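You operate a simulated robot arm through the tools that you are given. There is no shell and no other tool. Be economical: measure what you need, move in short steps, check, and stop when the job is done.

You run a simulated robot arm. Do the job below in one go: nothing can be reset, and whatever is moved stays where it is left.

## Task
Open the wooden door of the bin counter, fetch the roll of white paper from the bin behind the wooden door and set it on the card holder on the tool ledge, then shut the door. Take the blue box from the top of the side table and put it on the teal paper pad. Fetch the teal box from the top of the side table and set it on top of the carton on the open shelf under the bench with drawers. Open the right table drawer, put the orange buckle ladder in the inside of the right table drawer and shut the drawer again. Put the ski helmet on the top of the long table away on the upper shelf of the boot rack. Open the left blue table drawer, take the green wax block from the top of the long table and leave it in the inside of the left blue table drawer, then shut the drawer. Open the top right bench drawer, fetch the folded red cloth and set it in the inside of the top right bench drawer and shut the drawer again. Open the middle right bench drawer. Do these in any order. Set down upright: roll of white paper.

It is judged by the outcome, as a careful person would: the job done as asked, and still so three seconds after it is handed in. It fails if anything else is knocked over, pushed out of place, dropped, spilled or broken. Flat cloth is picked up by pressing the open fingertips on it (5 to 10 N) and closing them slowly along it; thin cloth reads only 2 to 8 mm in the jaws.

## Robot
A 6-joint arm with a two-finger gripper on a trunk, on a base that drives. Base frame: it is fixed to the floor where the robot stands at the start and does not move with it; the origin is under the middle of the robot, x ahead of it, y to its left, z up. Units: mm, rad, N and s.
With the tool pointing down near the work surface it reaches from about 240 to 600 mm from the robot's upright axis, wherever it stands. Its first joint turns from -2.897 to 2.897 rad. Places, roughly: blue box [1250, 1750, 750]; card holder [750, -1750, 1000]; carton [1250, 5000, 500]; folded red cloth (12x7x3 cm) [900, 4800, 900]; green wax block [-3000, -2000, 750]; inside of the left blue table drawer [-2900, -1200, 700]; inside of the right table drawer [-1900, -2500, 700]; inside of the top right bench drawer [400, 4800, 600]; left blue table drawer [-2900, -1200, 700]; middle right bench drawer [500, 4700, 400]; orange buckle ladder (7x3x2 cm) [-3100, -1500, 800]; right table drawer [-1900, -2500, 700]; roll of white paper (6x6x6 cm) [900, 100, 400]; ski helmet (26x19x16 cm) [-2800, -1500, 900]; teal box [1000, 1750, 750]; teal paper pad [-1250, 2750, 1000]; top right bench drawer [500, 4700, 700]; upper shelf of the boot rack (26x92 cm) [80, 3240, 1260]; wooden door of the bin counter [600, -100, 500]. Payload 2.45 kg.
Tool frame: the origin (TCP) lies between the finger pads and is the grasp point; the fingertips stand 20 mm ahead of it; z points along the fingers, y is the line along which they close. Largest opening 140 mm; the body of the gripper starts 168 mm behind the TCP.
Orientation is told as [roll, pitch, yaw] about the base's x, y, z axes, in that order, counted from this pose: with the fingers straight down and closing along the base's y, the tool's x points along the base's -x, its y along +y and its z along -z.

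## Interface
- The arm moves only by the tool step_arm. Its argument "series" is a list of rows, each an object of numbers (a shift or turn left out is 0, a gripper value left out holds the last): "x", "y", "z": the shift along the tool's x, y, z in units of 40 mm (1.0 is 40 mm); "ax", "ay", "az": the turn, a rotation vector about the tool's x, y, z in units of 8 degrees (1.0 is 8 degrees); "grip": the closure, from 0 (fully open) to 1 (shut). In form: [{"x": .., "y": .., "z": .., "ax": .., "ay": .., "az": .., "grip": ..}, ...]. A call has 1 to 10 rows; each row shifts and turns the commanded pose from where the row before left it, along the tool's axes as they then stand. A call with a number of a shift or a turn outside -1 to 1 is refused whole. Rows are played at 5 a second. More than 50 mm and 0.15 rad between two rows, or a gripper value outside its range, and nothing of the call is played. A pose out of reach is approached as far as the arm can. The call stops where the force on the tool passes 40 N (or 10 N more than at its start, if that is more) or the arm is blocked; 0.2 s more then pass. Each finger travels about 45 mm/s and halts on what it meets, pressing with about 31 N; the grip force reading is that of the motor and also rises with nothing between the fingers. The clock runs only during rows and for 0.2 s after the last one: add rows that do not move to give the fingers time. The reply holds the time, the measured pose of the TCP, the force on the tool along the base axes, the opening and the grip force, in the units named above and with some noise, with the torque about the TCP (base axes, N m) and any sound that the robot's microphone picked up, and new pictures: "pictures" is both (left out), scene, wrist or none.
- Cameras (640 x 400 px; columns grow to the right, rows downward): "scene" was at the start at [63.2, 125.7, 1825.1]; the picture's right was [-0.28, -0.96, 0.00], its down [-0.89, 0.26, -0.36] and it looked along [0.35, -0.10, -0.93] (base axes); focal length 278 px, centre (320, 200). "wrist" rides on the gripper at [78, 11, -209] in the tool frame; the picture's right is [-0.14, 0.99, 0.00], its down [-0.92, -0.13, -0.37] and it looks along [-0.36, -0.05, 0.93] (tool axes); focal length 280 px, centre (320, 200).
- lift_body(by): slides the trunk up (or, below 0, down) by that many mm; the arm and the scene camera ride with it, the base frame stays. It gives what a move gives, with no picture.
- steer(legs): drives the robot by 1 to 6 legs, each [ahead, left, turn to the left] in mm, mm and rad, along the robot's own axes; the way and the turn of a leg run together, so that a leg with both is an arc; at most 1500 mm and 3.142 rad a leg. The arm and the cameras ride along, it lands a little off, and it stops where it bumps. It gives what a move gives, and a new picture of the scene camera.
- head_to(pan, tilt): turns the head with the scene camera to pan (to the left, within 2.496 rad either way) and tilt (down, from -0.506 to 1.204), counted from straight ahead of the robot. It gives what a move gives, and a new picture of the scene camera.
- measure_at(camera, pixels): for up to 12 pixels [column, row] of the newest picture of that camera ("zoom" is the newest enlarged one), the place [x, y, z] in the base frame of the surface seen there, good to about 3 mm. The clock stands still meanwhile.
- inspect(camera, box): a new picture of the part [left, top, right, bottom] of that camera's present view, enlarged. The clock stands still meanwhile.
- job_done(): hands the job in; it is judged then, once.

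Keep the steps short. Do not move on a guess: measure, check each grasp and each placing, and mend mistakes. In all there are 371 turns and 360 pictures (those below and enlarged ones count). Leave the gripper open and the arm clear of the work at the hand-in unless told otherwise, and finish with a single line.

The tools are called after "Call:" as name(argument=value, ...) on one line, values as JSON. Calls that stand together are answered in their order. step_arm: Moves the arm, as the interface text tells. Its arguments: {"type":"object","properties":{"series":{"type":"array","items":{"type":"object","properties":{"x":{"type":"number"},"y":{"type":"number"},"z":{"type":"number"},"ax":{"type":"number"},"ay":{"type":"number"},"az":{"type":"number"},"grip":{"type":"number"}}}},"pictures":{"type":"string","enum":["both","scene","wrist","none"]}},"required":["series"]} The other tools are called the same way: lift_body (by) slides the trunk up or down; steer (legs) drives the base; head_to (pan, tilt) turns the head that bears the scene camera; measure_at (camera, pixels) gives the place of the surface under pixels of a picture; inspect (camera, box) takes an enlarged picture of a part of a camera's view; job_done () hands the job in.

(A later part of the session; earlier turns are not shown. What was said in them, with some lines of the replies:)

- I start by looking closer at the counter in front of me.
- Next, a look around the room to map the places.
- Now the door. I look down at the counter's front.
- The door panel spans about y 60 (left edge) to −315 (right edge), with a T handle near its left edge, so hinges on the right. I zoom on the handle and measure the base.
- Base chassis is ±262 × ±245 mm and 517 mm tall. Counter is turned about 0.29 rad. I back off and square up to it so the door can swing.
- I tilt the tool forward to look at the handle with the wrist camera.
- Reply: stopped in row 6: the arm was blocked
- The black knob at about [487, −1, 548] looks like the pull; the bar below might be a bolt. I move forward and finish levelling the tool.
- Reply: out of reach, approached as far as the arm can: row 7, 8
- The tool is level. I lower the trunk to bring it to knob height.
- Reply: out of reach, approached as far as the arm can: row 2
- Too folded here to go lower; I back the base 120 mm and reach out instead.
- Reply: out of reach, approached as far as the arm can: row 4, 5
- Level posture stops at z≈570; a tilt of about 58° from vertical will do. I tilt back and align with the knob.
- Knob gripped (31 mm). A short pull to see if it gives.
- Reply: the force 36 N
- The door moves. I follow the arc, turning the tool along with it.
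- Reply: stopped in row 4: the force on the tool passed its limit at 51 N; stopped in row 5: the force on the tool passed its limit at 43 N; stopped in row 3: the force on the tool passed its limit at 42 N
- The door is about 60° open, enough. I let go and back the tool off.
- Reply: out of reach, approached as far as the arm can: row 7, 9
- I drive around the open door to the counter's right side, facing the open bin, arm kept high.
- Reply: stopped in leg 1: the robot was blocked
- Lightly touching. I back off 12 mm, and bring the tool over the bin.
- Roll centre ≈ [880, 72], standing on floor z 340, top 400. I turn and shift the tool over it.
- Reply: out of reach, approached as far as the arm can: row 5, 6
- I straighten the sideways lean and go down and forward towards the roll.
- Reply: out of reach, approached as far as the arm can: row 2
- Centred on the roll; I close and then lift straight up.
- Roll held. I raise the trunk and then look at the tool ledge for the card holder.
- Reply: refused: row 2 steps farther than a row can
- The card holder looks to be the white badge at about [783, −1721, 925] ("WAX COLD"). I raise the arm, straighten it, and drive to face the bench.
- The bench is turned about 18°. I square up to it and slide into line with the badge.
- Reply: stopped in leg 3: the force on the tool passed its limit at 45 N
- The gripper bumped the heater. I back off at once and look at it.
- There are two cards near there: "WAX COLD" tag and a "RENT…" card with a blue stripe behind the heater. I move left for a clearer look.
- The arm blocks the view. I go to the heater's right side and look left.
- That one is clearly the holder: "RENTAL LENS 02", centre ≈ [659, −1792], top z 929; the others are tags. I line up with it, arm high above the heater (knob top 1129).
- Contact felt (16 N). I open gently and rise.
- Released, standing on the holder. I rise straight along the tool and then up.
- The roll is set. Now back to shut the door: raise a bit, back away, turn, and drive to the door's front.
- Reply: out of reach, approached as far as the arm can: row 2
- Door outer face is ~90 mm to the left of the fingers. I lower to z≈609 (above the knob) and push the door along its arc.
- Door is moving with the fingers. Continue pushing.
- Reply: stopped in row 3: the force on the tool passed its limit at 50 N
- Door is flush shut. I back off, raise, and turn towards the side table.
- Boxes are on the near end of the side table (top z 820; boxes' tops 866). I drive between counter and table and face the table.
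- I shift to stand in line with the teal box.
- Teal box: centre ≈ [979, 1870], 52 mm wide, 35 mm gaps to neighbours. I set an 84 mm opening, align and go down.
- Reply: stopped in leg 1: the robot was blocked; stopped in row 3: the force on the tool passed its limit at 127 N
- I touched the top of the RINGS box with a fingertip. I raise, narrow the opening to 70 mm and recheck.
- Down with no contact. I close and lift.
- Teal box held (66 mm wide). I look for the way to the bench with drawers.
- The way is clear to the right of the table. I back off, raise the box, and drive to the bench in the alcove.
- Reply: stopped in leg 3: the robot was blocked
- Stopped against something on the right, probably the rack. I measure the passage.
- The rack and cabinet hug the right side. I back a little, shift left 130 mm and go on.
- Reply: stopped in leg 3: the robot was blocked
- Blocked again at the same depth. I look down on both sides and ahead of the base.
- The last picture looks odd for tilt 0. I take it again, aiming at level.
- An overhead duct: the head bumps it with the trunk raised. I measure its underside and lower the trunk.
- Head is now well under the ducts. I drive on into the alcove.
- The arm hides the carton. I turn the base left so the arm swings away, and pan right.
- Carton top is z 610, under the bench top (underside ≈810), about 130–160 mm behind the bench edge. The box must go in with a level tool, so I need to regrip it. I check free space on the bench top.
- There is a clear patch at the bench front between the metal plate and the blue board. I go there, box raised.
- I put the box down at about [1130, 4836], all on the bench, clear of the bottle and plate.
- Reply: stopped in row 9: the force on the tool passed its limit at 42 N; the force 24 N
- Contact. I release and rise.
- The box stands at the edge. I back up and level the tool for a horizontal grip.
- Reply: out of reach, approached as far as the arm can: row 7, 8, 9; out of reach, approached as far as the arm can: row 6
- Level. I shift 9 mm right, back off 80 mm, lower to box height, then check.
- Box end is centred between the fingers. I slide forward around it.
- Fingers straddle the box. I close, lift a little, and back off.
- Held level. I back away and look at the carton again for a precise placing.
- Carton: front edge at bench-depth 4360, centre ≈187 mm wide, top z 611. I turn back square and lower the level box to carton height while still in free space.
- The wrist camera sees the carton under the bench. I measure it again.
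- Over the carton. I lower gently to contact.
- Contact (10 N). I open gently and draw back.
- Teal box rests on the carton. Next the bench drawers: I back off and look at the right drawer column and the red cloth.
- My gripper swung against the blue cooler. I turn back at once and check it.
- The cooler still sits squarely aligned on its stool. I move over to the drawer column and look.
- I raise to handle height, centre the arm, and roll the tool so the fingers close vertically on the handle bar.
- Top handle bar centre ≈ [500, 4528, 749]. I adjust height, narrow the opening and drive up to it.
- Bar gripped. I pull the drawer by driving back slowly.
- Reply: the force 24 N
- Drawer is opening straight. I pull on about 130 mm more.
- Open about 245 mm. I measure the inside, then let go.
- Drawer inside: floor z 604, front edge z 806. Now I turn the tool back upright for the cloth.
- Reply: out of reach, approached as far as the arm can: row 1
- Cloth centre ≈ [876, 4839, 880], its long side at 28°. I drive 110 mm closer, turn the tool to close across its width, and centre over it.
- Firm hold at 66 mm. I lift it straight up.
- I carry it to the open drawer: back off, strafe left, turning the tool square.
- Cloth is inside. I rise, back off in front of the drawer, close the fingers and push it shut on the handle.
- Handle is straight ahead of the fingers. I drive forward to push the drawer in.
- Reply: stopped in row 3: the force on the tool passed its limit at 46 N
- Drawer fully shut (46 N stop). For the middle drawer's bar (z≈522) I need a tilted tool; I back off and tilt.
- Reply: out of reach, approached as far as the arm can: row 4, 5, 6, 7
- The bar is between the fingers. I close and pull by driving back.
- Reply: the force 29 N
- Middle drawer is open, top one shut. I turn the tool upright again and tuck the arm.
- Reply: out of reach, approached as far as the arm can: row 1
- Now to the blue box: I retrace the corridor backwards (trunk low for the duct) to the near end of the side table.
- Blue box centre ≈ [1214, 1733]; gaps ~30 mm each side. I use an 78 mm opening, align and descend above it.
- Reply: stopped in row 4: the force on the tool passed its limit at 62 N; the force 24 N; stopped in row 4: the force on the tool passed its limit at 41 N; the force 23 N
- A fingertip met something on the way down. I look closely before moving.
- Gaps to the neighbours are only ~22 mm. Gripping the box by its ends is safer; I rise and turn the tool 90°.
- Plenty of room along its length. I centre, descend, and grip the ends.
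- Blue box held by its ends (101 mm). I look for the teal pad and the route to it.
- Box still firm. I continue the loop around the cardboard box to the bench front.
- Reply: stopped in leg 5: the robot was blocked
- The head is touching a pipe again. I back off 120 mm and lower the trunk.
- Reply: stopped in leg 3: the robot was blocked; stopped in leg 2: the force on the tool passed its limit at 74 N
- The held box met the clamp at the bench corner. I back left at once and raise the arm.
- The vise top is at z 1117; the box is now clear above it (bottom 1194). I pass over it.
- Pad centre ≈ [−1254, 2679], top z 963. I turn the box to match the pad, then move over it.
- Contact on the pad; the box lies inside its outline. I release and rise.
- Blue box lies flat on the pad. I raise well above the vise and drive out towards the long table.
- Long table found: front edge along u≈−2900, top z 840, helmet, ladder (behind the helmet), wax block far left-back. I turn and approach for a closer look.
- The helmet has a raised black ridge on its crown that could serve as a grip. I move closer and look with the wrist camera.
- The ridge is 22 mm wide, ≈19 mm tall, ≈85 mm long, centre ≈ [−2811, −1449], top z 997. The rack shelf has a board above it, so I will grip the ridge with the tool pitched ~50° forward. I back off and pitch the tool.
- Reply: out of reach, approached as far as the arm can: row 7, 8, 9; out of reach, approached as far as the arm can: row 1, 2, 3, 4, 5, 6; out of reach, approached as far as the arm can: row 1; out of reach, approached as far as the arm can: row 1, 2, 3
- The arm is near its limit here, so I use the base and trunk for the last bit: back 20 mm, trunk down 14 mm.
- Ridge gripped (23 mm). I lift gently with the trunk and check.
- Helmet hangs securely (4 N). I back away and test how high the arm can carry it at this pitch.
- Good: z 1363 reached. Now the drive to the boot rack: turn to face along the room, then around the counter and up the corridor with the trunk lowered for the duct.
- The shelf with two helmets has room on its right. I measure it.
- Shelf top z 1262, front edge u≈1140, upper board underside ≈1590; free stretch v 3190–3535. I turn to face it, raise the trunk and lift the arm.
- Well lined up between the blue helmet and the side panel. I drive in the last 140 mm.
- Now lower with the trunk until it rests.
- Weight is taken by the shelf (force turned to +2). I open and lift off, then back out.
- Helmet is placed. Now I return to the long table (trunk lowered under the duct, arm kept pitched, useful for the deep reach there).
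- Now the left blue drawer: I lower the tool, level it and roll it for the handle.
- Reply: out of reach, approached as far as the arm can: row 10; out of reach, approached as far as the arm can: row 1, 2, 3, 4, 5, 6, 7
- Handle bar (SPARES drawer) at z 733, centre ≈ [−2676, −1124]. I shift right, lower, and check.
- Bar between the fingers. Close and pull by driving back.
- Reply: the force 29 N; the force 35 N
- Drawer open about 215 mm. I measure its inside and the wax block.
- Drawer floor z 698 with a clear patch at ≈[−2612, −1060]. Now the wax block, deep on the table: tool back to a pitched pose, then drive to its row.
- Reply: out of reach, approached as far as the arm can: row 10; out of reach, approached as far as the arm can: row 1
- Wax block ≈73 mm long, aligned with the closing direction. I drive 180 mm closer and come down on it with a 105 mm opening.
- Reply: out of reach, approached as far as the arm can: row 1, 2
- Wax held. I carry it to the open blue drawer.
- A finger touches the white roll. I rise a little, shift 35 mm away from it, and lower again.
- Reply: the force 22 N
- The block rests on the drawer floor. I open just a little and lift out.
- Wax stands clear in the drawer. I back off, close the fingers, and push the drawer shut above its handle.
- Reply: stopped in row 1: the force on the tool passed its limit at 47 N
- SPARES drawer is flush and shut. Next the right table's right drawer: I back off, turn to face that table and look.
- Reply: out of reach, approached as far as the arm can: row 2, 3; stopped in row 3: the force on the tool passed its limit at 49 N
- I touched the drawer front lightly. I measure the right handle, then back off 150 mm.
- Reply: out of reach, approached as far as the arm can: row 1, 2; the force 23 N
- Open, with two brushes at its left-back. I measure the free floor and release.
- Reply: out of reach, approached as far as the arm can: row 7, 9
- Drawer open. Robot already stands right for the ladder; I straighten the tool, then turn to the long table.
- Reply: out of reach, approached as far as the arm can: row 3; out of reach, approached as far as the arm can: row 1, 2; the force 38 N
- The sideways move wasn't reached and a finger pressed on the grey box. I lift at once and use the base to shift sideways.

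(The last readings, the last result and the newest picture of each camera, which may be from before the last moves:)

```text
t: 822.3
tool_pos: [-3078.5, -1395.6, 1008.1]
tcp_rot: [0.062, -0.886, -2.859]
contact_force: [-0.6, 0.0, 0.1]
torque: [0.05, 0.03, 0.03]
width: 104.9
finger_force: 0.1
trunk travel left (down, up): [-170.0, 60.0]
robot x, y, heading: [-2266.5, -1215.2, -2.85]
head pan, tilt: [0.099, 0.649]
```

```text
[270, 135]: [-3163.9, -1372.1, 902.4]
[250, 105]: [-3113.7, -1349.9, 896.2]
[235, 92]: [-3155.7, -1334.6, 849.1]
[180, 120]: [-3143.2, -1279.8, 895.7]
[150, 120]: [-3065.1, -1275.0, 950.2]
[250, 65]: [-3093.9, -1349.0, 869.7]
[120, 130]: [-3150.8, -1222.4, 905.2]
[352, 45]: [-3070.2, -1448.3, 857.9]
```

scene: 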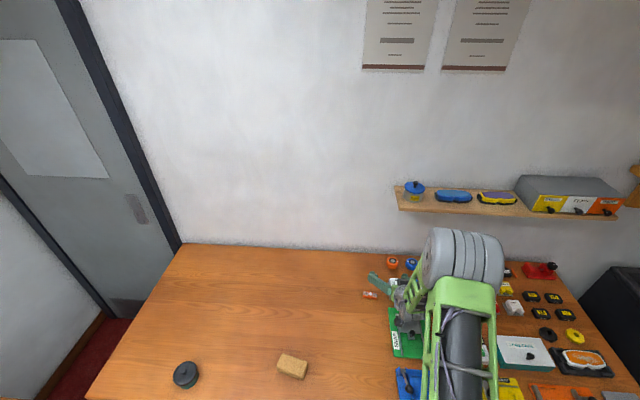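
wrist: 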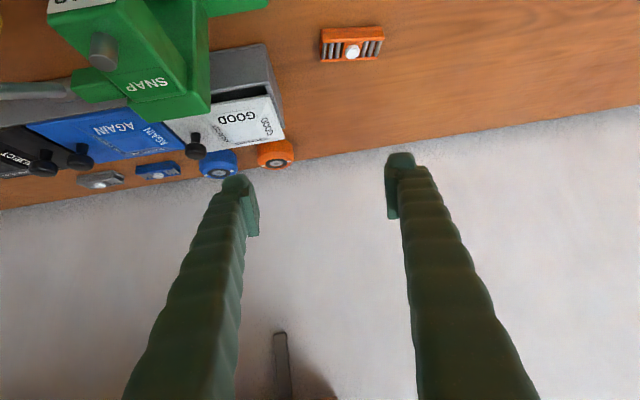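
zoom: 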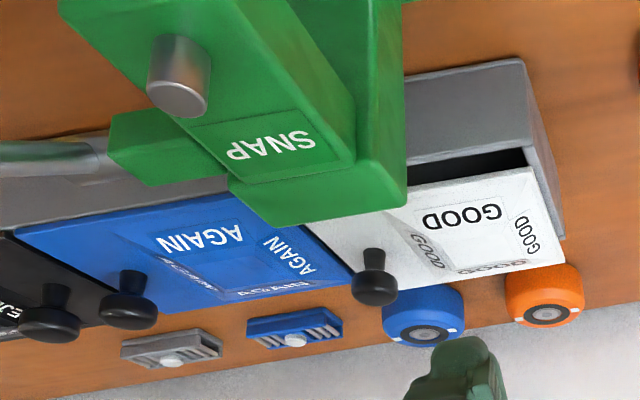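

Call:
measure_at(camera="wrist", pixels=[[265, 98], [283, 136], [130, 107], [180, 141], [68, 162], [32, 126], [262, 82], [240, 150], [212, 98], [195, 144], [80, 165]])

```text
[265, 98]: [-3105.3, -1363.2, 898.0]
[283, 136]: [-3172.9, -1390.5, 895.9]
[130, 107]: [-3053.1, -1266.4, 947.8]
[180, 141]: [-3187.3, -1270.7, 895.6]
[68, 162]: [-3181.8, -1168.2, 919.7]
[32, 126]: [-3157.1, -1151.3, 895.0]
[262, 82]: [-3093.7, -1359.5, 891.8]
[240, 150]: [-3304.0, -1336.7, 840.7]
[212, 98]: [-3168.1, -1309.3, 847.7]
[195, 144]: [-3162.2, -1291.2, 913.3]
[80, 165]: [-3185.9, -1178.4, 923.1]
```

The GOOD lid of the grey box got nudged back about 12–15 mm. It has a knob; I will pull it back into line. I shift the base and look.

Call:
step_arm(series=[{"grip": 0.6}, {}, {}], pictures="none")

Call:
steer(legs=[[45, -122, 0]])

Call:
step_arm(series=[{"x": 0.4, "z": 0.32}, {}], pictures="wrist")

```text
t: 823.1
tool_pos: [-3079.3, -1394.7, 1007.8]
tcp_rot: [0.063, -0.888, -2.859]
contact_force: [1.0, 0.7, -1.4]
torque: [-0.02, -0.02, 0.02]
width: 56.2
finger_force: 0.1
trunk travel left (down, up): [-170.0, 60.0]
robot x, y, heading: [-2267.5, -1210.7, -2.856]
head pan, tilt: [0.099, 0.649]
```

```text
t: 824.8
tool_pos: [-3155.4, -1292.5, 1007.6]
tcp_rot: [0.065, -0.887, -2.858]
contact_force: [0.1, 0.0, -0.1]
torque: [0.01, 0.0, -0.02]
width: 56.2
finger_force: 0.0
trunk travel left (down, up): [-170.0, 60.0]
robot x, y, heading: [-2346.8, -1111.6, -2.853]
head pan, tilt: [0.099, 0.649]
```

scene: 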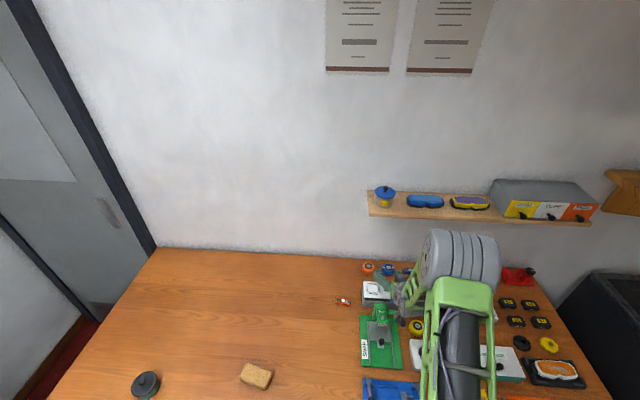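

```text
t: 825.4
tool_pos: [-3155.0, -1294.2, 986.7]
tcp_rot: [0.063, -0.888, -2.857]
contact_force: [-0.2, -0.4, 1.0]
torque: [-0.01, -0.01, -0.03]
width: 56.2
finger_force: 0.1
trunk travel left (down, up): [-170.0, 60.0]
robot x, y, heading: [-2339.8, -1107.6, -2.851]
head pan, tilt: [0.099, 0.649]
```

wrist: 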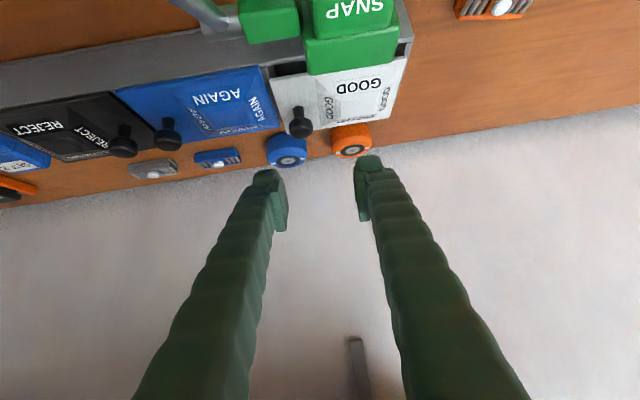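

Call:
measure_at(camera="wrist", pixels=[[300, 122], [300, 112], [296, 133], [168, 136], [285, 72], [250, 72], [345, 130], [255, 128], [210, 70], [405, 60]])

```text
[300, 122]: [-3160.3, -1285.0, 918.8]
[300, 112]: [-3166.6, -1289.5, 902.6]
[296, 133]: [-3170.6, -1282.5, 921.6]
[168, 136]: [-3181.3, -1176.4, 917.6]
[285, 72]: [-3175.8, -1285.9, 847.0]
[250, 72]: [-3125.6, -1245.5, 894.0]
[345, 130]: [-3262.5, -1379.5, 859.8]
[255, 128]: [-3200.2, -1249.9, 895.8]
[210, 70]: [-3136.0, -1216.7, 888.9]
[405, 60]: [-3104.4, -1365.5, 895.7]
```

Call:
step_arm(series=[{"x": 0.5, "z": 0.55, "y": -0.27}, {"x": 0.48, "z": 0.5}, {}], pictures="none")

```text
t: 826.2
tool_pos: [-3166.1, -1287.4, 929.6]
tcp_rot: [0.063, -0.886, -2.858]
contact_force: [-0.8, 0.3, -0.6]
torque: [0.04, 0.03, -0.01]
width: 56.0
finger_force: 0.1
trunk travel left (down, up): [-170.0, 60.0]
robot x, y, heading: [-2339.9, -1108.7, -2.853]
head pan, tilt: [0.099, 0.649]
```

Right at the knob, no contact. I close on it and pull it 15 mm towards me.

Call:
step_arm(series=[{"grip": 0.75}, {"grip": 0.9}, {"grip": 1}, {"grip": 1}, {"grip": 1}, {"x": 0.12, "z": -0.14}, {"x": 0.12, "z": -0.15}, {}], pictures="wrist")

```text
t: 828.0
tool_pos: [-3152.1, -1282.1, 929.5]
tcp_rot: [0.065, -0.886, -2.858]
contact_force: [-0.8, -4.1, -1.5]
torque: [-0.02, -0.02, -0.02]
width: 19.7
finger_force: 30.9
trunk travel left (down, up): [-170.0, 60.0]
robot x, y, heading: [-2342.5, -1109.8, -2.852]
head pan, tilt: [0.099, 0.649]
```

wrist: 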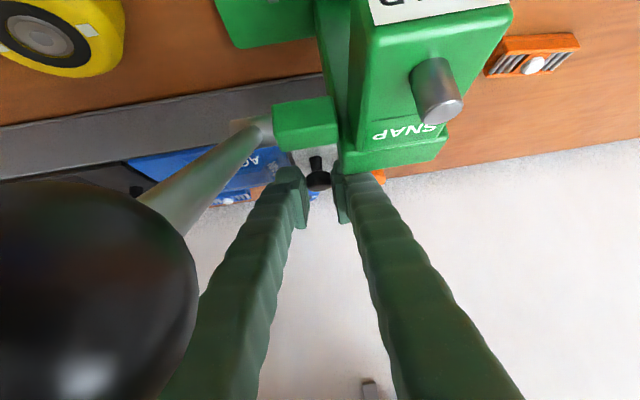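

Call:
step_arm(series=[{"grip": 0.85}, {"grip": 0.65}, {"grip": 0.6}, {"x": -0.6, "z": -0.5}, {"x": -0.6, "z": -0.5}, {"x": -0.3, "z": -0.25}], pictures="wrist")

Call:
measure_at(camera="wrist", pixels=[[296, 122], [300, 125], [168, 130], [172, 135], [350, 118], [500, 10], [320, 80], [240, 60]])

```text
t: 829.4
tool_pos: [-3153.1, -1279.1, 1008.7]
tcp_rot: [0.063, -0.889, -2.855]
contact_force: [-0.2, -0.3, -0.3]
torque: [0.02, -0.01, 0.01]
width: 56.2
finger_force: 0.1
trunk travel left (down, up): [-170.0, 60.0]
robot x, y, heading: [-2345.2, -1104.8, -2.847]
head pan, tilt: [0.099, 0.649]
```

wrist: 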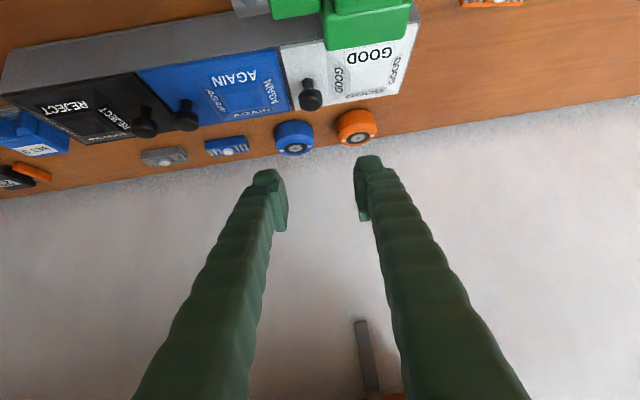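

```text
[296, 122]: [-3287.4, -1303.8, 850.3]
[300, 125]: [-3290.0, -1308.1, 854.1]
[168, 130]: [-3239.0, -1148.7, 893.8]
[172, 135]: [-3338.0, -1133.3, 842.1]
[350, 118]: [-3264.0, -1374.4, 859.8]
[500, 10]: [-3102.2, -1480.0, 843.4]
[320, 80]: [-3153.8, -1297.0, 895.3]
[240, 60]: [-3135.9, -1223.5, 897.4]
```

Lids are back in line. Now the ladder: base shift back 27, left 186 mm.

Call:
steer(legs=[[-27, 186, 0]])

Call:
step_arm(series=[{"x": 0.6, "z": 0.5, "grip": 0.34}, {"x": 0.6, "z": 0.5}, {"x": 0.3, "z": 0.25}, {}], pictures="wrist")

Call:
measure_at(camera="wrist", pixels=[[320, 130], [320, 120], [290, 125], [355, 125], [320, 150], [320, 140]])

```text
t: 831.7
tool_pos: [-3073.5, -1447.0, 1009.1]
tcp_rot: [0.062, -0.888, -2.858]
contact_force: [-0.3, -0.3, -0.3]
torque: [0.02, 0.02, -0.07]
width: 55.8
finger_force: 0.1
trunk travel left (down, up): [-170.0, 60.0]
robot x, y, heading: [-2264.6, -1277.6, -2.848]
head pan, tilt: [0.099, 0.649]
```

scene: 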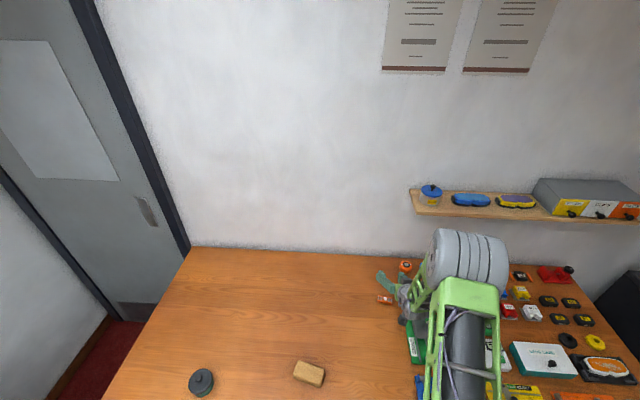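

```text
t: 832.7
tool_pos: [-3073.8, -1450.7, 931.4]
tcp_rot: [0.064, -0.886, -2.859]
contact_force: [-0.2, 0.3, 0.0]
torque: [0.02, -0.01, 0.0]
width: 92.5
finger_force: 0.0
trunk travel left (down, up): [-170.0, 60.0]
robot x, y, heading: [-2267.1, -1277.3, -2.856]
head pan, tilt: [0.099, 0.649]
```

wrist: 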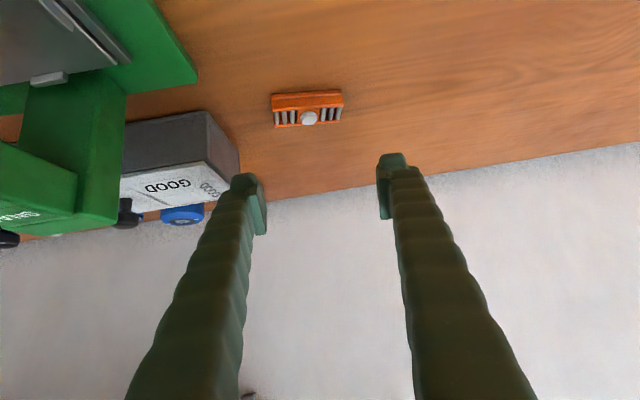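

```text
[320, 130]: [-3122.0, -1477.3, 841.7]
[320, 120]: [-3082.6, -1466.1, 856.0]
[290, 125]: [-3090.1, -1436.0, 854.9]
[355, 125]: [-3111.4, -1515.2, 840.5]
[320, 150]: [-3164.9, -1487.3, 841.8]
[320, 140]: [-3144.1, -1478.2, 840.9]
```

Call:
step_arm(series=[{"x": 0.5, "z": 0.4}, {"x": 0.4, "z": 0.33}, {"x": 0.28, "z": 0.22}, {}], pictures="wrist")

```text
t: 833.7
tool_pos: [-3076.8, -1456.8, 872.3]
tcp_rot: [0.081, -0.885, -2.874]
contact_force: [0.1, -0.7, -0.5]
torque: [-0.02, 0.02, 0.0]
width: 92.4
finger_force: 0.0
out of reach, approached as far as the arm can: row 2, 3
trunk travel left (down, up): [-170.0, 60.0]
robot x, y, heading: [-2263.1, -1274.2, -2.855]
head pan, tilt: [0.099, 0.649]
```

wrist: 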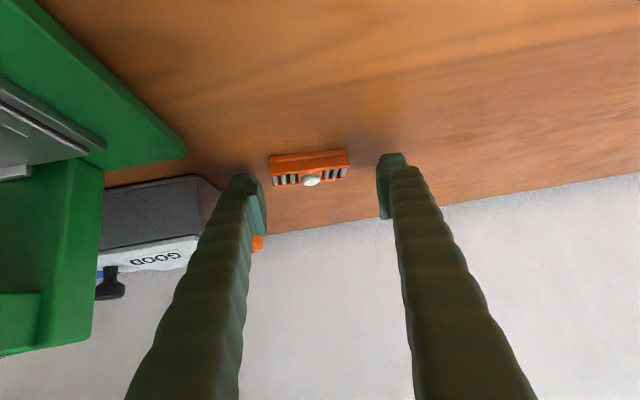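

Call:
lift_body(by=-3)

Call:
step_arm(series=[{"grip": 0.42}, {"grip": 0.5}, {"grip": 0.6}, {"grip": 1}, {"grip": 1}, {"grip": 1}], pictures="none")

Call:
lift_body(by=50)

Call:
step_arm(series=[{}], pictures="wrist")

```text
t: 834.2
tool_pos: [-3078.2, -1456.4, 867.6]
tcp_rot: [0.082, -0.883, -2.873]
contact_force: [0.1, 0.0, 0.4]
torque: [0.0, 0.0, 0.01]
width: 92.4
finger_force: 0.0
trunk travel left (down, up): [-167.0, 63.0]
robot x, y, heading: [-2263.2, -1278.5, -2.851]
head pan, tilt: [0.099, 0.649]
```

```text
t: 835.6
tool_pos: [-3077.8, -1456.1, 869.1]
tcp_rot: [0.079, -0.882, -2.873]
contact_force: [-0.3, -0.3, 0.2]
torque: [-0.07, -0.02, -0.02]
width: 61.5
finger_force: 30.9
trunk travel left (down, up): [-167.0, 63.0]
robot x, y, heading: [-2264.5, -1278.2, -2.852]
head pan, tilt: [0.099, 0.649]
```

```text
t: 836.5
tool_pos: [-3076.9, -1456.4, 917.3]
tcp_rot: [0.079, -0.881, -2.875]
contact_force: [-0.1, 0.1, -0.8]
torque: [0.01, 0.01, 0.01]
width: 61.9
finger_force: 31.4
trunk travel left (down, up): [-217.0, 13.0]
robot x, y, heading: [-2266.2, -1276.2, -2.85]
head pan, tilt: [0.099, 0.649]
```

```text
t: 836.9
tool_pos: [-3077.3, -1457.5, 918.5]
tcp_rot: [0.08, -0.884, -2.874]
contact_force: [0.2, -0.2, -0.6]
torque: [0.01, 0.02, 0.0]
width: 61.7
finger_force: 30.8
trunk travel left (down, up): [-217.0, 13.0]
robot x, y, heading: [-2263.7, -1273.3, -2.853]
head pan, tilt: [0.099, 0.649]
```

wrist: 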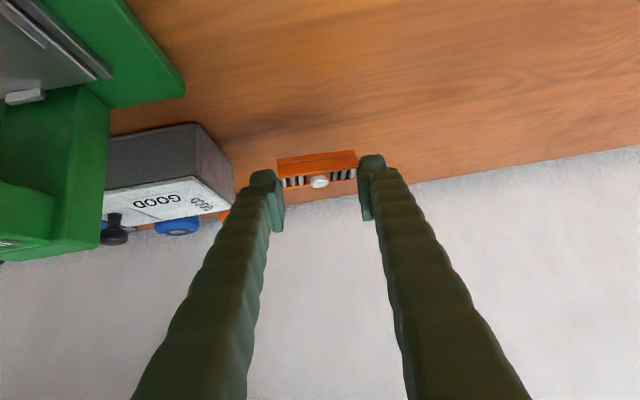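

Ladder held. I raise a bit, turn to the right table and go over its open drawer.

Call:
step_arm(series=[{"x": -0.7, "z": -0.55}, {"x": -0.7, "z": -0.55}], pictures="none")

Call:
steer(legs=[[0, 0, 1.493], [185, 0, 0]])

Call:
lift_body(by=-150)

Call:
step_arm(series=[{}], pictures="wrist")

```text
t: 837.5
tool_pos: [-3078.9, -1453.6, 991.1]
tcp_rot: [0.08, -0.884, -2.874]
contact_force: [-1.3, -0.3, -0.1]
torque: [-0.01, -0.02, 0.01]
width: 61.3
finger_force: 30.8
trunk travel left (down, up): [-217.0, 13.0]
robot x, y, heading: [-2266.0, -1275.7, -2.853]
head pan, tilt: [0.099, 0.649]
```

```text
t: 842.7
tool_pos: [-2097.5, -2280.2, 988.0]
tcp_rot: [0.081, -0.884, -1.365]
contact_force: [1.1, -0.5, -1.0]
torque: [0.0, -0.01, 0.0]
width: 61.1
finger_force: 31.4
trunk travel left (down, up): [-217.0, 13.0]
robot x, y, heading: [-2225.2, -1452.1, -1.345]
head pan, tilt: [0.099, 0.649]
```

scene: 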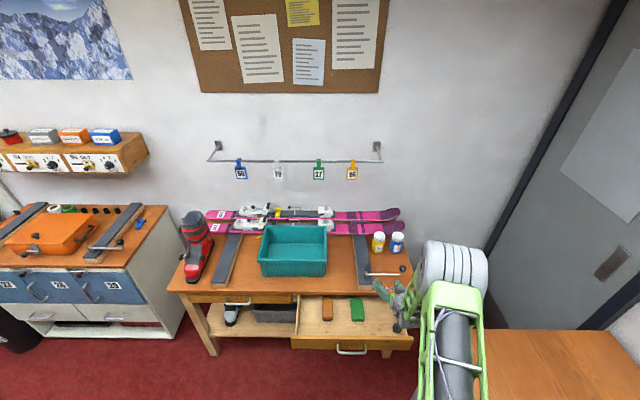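

```text
t: 844.5
tool_pos: [-2097.7, -2279.9, 840.0]
tcp_rot: [0.081, -0.883, -1.368]
contact_force: [-0.1, -0.9, 0.4]
torque: [0.0, -0.04, -0.03]
width: 61.2
finger_force: 31.3
trunk travel left (down, up): [-67.0, 163.0]
robot x, y, heading: [-2226.4, -1454.1, -1.342]
head pan, tilt: [0.099, 0.649]
```

```text
t: 844.9
tool_pos: [-2098.4, -2279.8, 839.4]
tcp_rot: [0.081, -0.882, -1.367]
contact_force: [0.3, -0.1, -0.8]
torque: [0.03, -0.01, -0.01]
width: 61.2
finger_force: 30.9
trunk travel left (down, up): [-67.0, 163.0]
robot x, y, heading: [-2222.0, -1454.5, -1.342]
head pan, tilt: [0.099, 0.649]
```

wrist: 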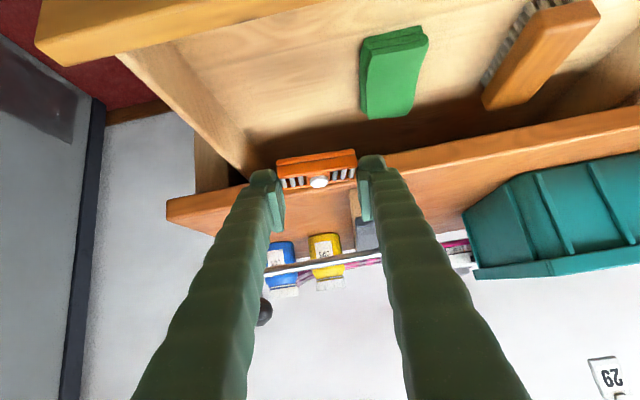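

Call:
measure_at(camera="wrist", pixels=[[200, 35], [280, 60], [300, 110], [250, 190], [360, 95], [230, 120], [395, 115], [200, 110]])

```text
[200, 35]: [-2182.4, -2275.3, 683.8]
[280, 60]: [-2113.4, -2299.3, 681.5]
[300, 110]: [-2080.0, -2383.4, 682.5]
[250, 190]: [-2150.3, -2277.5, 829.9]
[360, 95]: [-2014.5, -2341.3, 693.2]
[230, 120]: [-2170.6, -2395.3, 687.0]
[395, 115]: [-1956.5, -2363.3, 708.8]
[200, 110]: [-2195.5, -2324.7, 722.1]
```

Floor below is free. I lower: trunk 67 mm, then the arm to contact.

Call:
lift_body(by=-67)

Call:
step_arm(series=[{"x": 0.5, "z": 0.4}, {"x": 0.38, "z": 0.31}, {}], pictures="none")

```text
t: 845.9
tool_pos: [-2098.0, -2278.7, 772.6]
tcp_rot: [0.082, -0.883, -1.368]
contact_force: [-0.6, 0.7, -0.4]
torque: [-0.01, 0.01, -0.03]
width: 60.9
finger_force: 31.1
trunk travel left (down, up): [0.0, 230.0]
robot x, y, heading: [-2222.5, -1453.9, -1.341]
head pan, tilt: [0.099, 0.649]
```

```text
t: 846.7
tool_pos: [-2094.6, -2277.9, 726.0]
tcp_rot: [0.08, -0.883, -1.367]
contact_force: [-0.3, -0.3, -0.6]
torque: [-0.02, 0.01, -0.01]
width: 61.0
finger_force: 30.6
trunk travel left (down, up): [0.0, 230.0]
robot x, y, heading: [-2227.2, -1460.1, -1.346]
head pan, tilt: [0.099, 0.649]
```

Call:
step_arm(series=[{"x": 0.16, "z": 0.13}, {"x": 0.08, "z": 0.07}, {"x": 0.06, "z": 0.05}, {}], pictures="none")

```text
t: 847.7
tool_pos: [-2094.6, -2278.7, 712.1]
tcp_rot: [0.081, -0.882, -1.367]
contact_force: [-0.7, 0.0, -0.5]
torque: [-0.02, -0.02, 0.0]
width: 60.8
finger_force: 31.0
trunk travel left (down, up): [0.0, 230.0]
robot x, y, heading: [-2222.9, -1455.9, -1.343]
head pan, tilt: [0.099, 0.649]
```

Call:
step_arm(series=[{"x": 0.05, "z": 0.04}, {"grip": 0.5}, {"grip": 0.45}, {"grip": 0.42}, {}, {"x": -0.7, "z": -0.55}, {"x": -0.78, "z": -0.6}, {"x": -0.78, "z": -0.6}, {"x": -0.78, "z": -0.6}], pictures="wrist")

```text
t: 849.7
tool_pos: [-2100.4, -2286.7, 862.3]
tcp_rot: [0.08, -0.884, -1.364]
contact_force: [0.3, -0.6, 0.7]
torque: [-0.02, 0.02, 0.02]
width: 81.2
finger_force: 0.2
trunk travel left (down, up): [0.0, 230.0]
robot x, y, heading: [-2226.0, -1455.8, -1.35]
head pan, tilt: [0.099, 0.649]
```

wrist: 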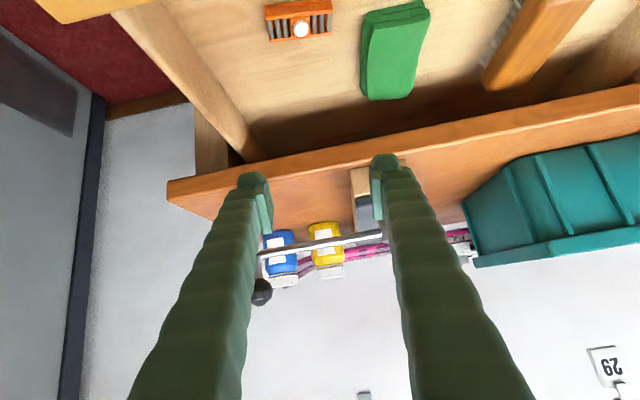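

Ladder lies in the drawer. I back off, centre, close the fingers and push the drawer shut.

Call:
steer(legs=[[-275, 0, 0], [0, 75, 0.088]])

Call:
step_arm(series=[{"x": 0.78, "z": 0.62, "grip": 1}, {"x": 0.78, "z": 0.62}, {"x": 0.56, "z": 0.45}, {}, {}, {}], pictures="wrist")

```text
t: 852.6
tool_pos: [-2020.9, -1985.2, 861.7]
tcp_rot: [0.079, -0.883, -1.282]
contact_force: [0.0, 0.0, -0.3]
torque: [-0.02, 0.02, -0.03]
width: 81.2
finger_force: 0.1
trunk travel left (down, up): [0.0, 230.0]
robot x, y, heading: [-2215.5, -1165.0, -1.262]
head pan, tilt: [0.099, 0.649]
```

scene: 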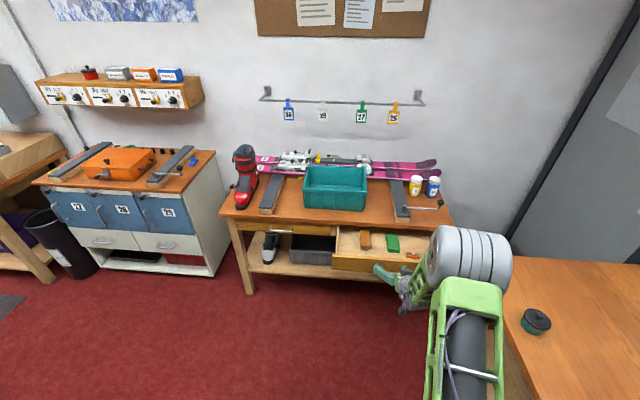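

```text
t: 854.0
tool_pos: [-2016.2, -1981.3, 752.5]
tcp_rot: [0.081, -0.883, -1.281]
contact_force: [-0.9, 0.0, 0.2]
torque: [0.05, 0.02, -0.01]
width: 0.0
finger_force: 29.9
trunk travel left (down, up): [0.0, 230.0]
robot x, y, heading: [-2213.0, -1169.3, -1.261]
head pan, tilt: [0.099, 0.649]
```

wrist: 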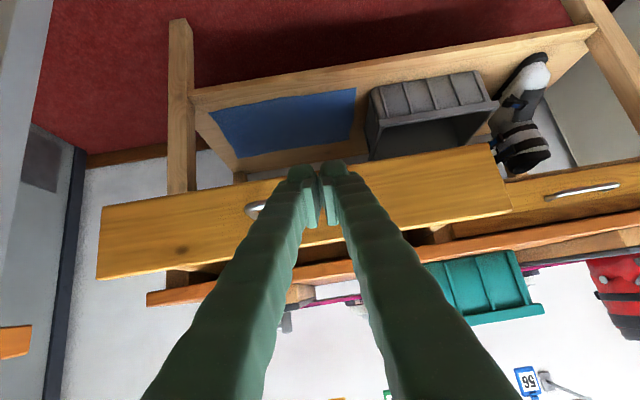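

Call:
steer(legs=[[322, 0, 0]])

Call:
step_arm(series=[{"x": -0.12, "z": 0.15}, {"x": -0.12, "z": 0.15}, {"x": -0.12, "z": 0.15}, {"x": -0.12, "z": 0.15}, {"x": -0.12, "z": 0.15}, {"x": -0.12, "z": 0.15}], pictures="wrist")

```text
t: 856.1
tool_pos: [-1913.4, -2289.8, 751.8]
tcp_rot: [0.081, -0.883, -1.278]
contact_force: [1.3, 0.1, -0.1]
torque: [0.01, 0.02, 0.03]
width: 0.1
finger_force: 29.6
trunk travel left (down, up): [0.0, 230.0]
robot x, y, heading: [-2117.5, -1477.8, -1.259]
head pan, tilt: [0.099, 0.649]
```

scene: 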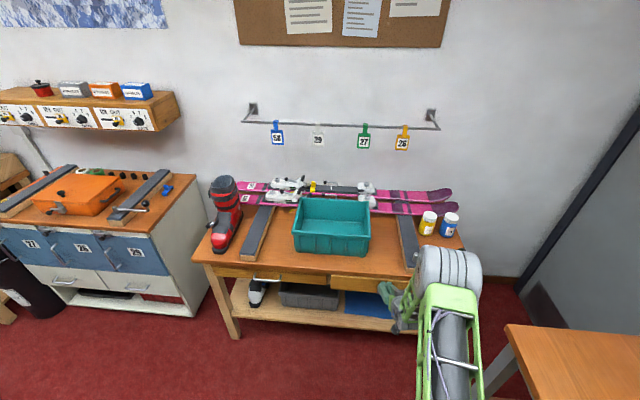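

```text
t: 857.2
tool_pos: [-1904.1, -2312.4, 746.4]
tcp_rot: [0.084, -0.871, -1.278]
contact_force: [-4.5, 14.1, 6.0]
torque: [-0.15, 0.0, -0.12]
width: 0.0
finger_force: 29.8
trunk travel left (down, up): [0.0, 230.0]
robot x, y, heading: [-2110.3, -1475.1, -1.258]
head pan, tilt: [0.099, 0.649]
stopped in row 5: the force on the tool passed its limit at 50 N (the readings are from after the stop); the commanded pose is now the measured one
```

wrist: 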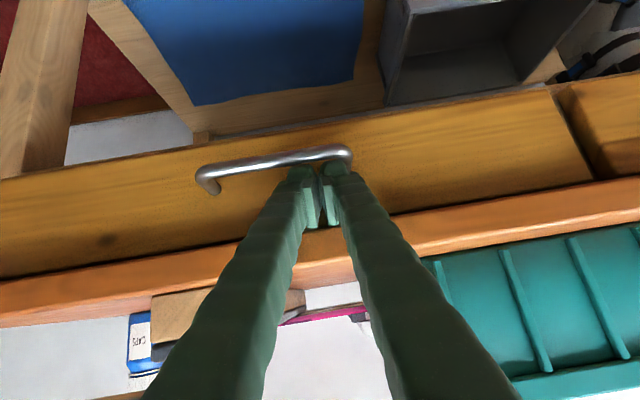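

Call:
measure_at(camera="wrist", pixels=[[540, 125], [600, 115], [450, 150], [120, 230], [560, 150], [575, 110]])

Call:
step_arm(series=[{"z": -1}, {"z": -1}, {"z": -1}, {"x": -1}, {"x": -1}, {"grip": 0}, {}, {}], pictures="none")

Call:
steer(legs=[[-350, 0, 0]])

Call:
inspect(camera="scene", box=[180, 180, 470, 330])

```text
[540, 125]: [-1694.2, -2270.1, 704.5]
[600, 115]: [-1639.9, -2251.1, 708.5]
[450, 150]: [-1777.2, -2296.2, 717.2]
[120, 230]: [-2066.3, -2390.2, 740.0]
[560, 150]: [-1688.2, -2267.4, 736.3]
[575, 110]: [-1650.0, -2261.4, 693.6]
```

```text
t: 859.0
tool_pos: [-1925.6, -2280.8, 883.8]
tcp_rot: [0.08, -0.873, -1.278]
contact_force: [0.4, 0.3, 0.9]
torque: [0.02, -0.01, 0.01]
width: 69.8
finger_force: 0.0
trunk travel left (down, up): [0.0, 230.0]
robot x, y, heading: [-2114.7, -1474.8, -1.259]
head pan, tilt: [0.099, 0.649]
```

```text
t: 861.3
tool_pos: [-2038.1, -1949.9, 884.7]
tcp_rot: [0.08, -0.874, -1.287]
contact_force: [0.1, 0.3, 0.6]
torque: [0.03, -0.01, -0.02]
width: 140.0
finger_force: 0.0
trunk travel left (down, up): [0.0, 230.0]
robot x, y, heading: [-2221.5, -1142.7, -1.264]
head pan, tilt: [0.099, 0.649]
```

scene: 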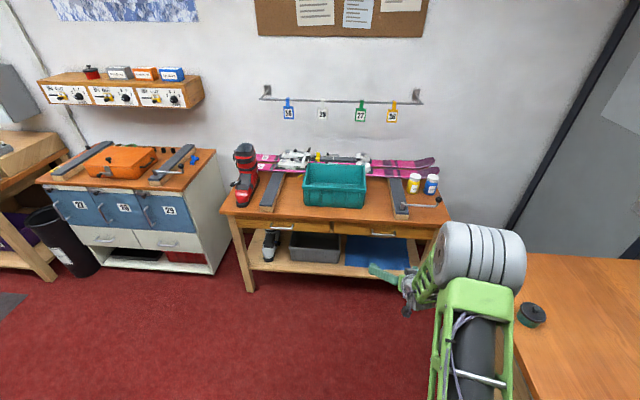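

```text
2.21 times, centred on (325, 255) of scene
```

zoom: 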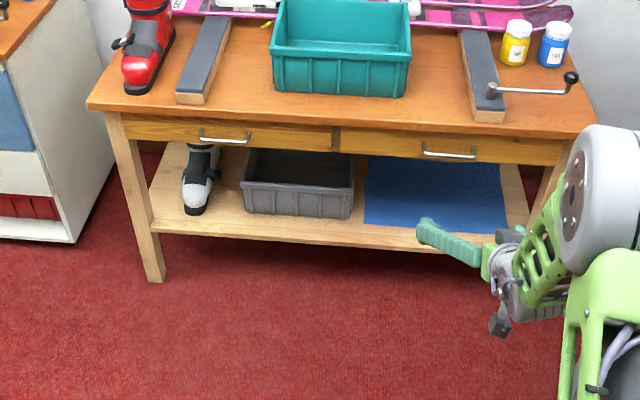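

Both table drawers are flush and shut, the gripper is open and the arm is clear. Handing in.

Call:
job_done()

```text
The job is handed in.
```

All eight tasks were carried out and the job is handed in; along the way the gripper or a carried item bumped the bench heater, the blue cooler and a bench vise, and nudged a box lid on the long table that I pulled back into line.
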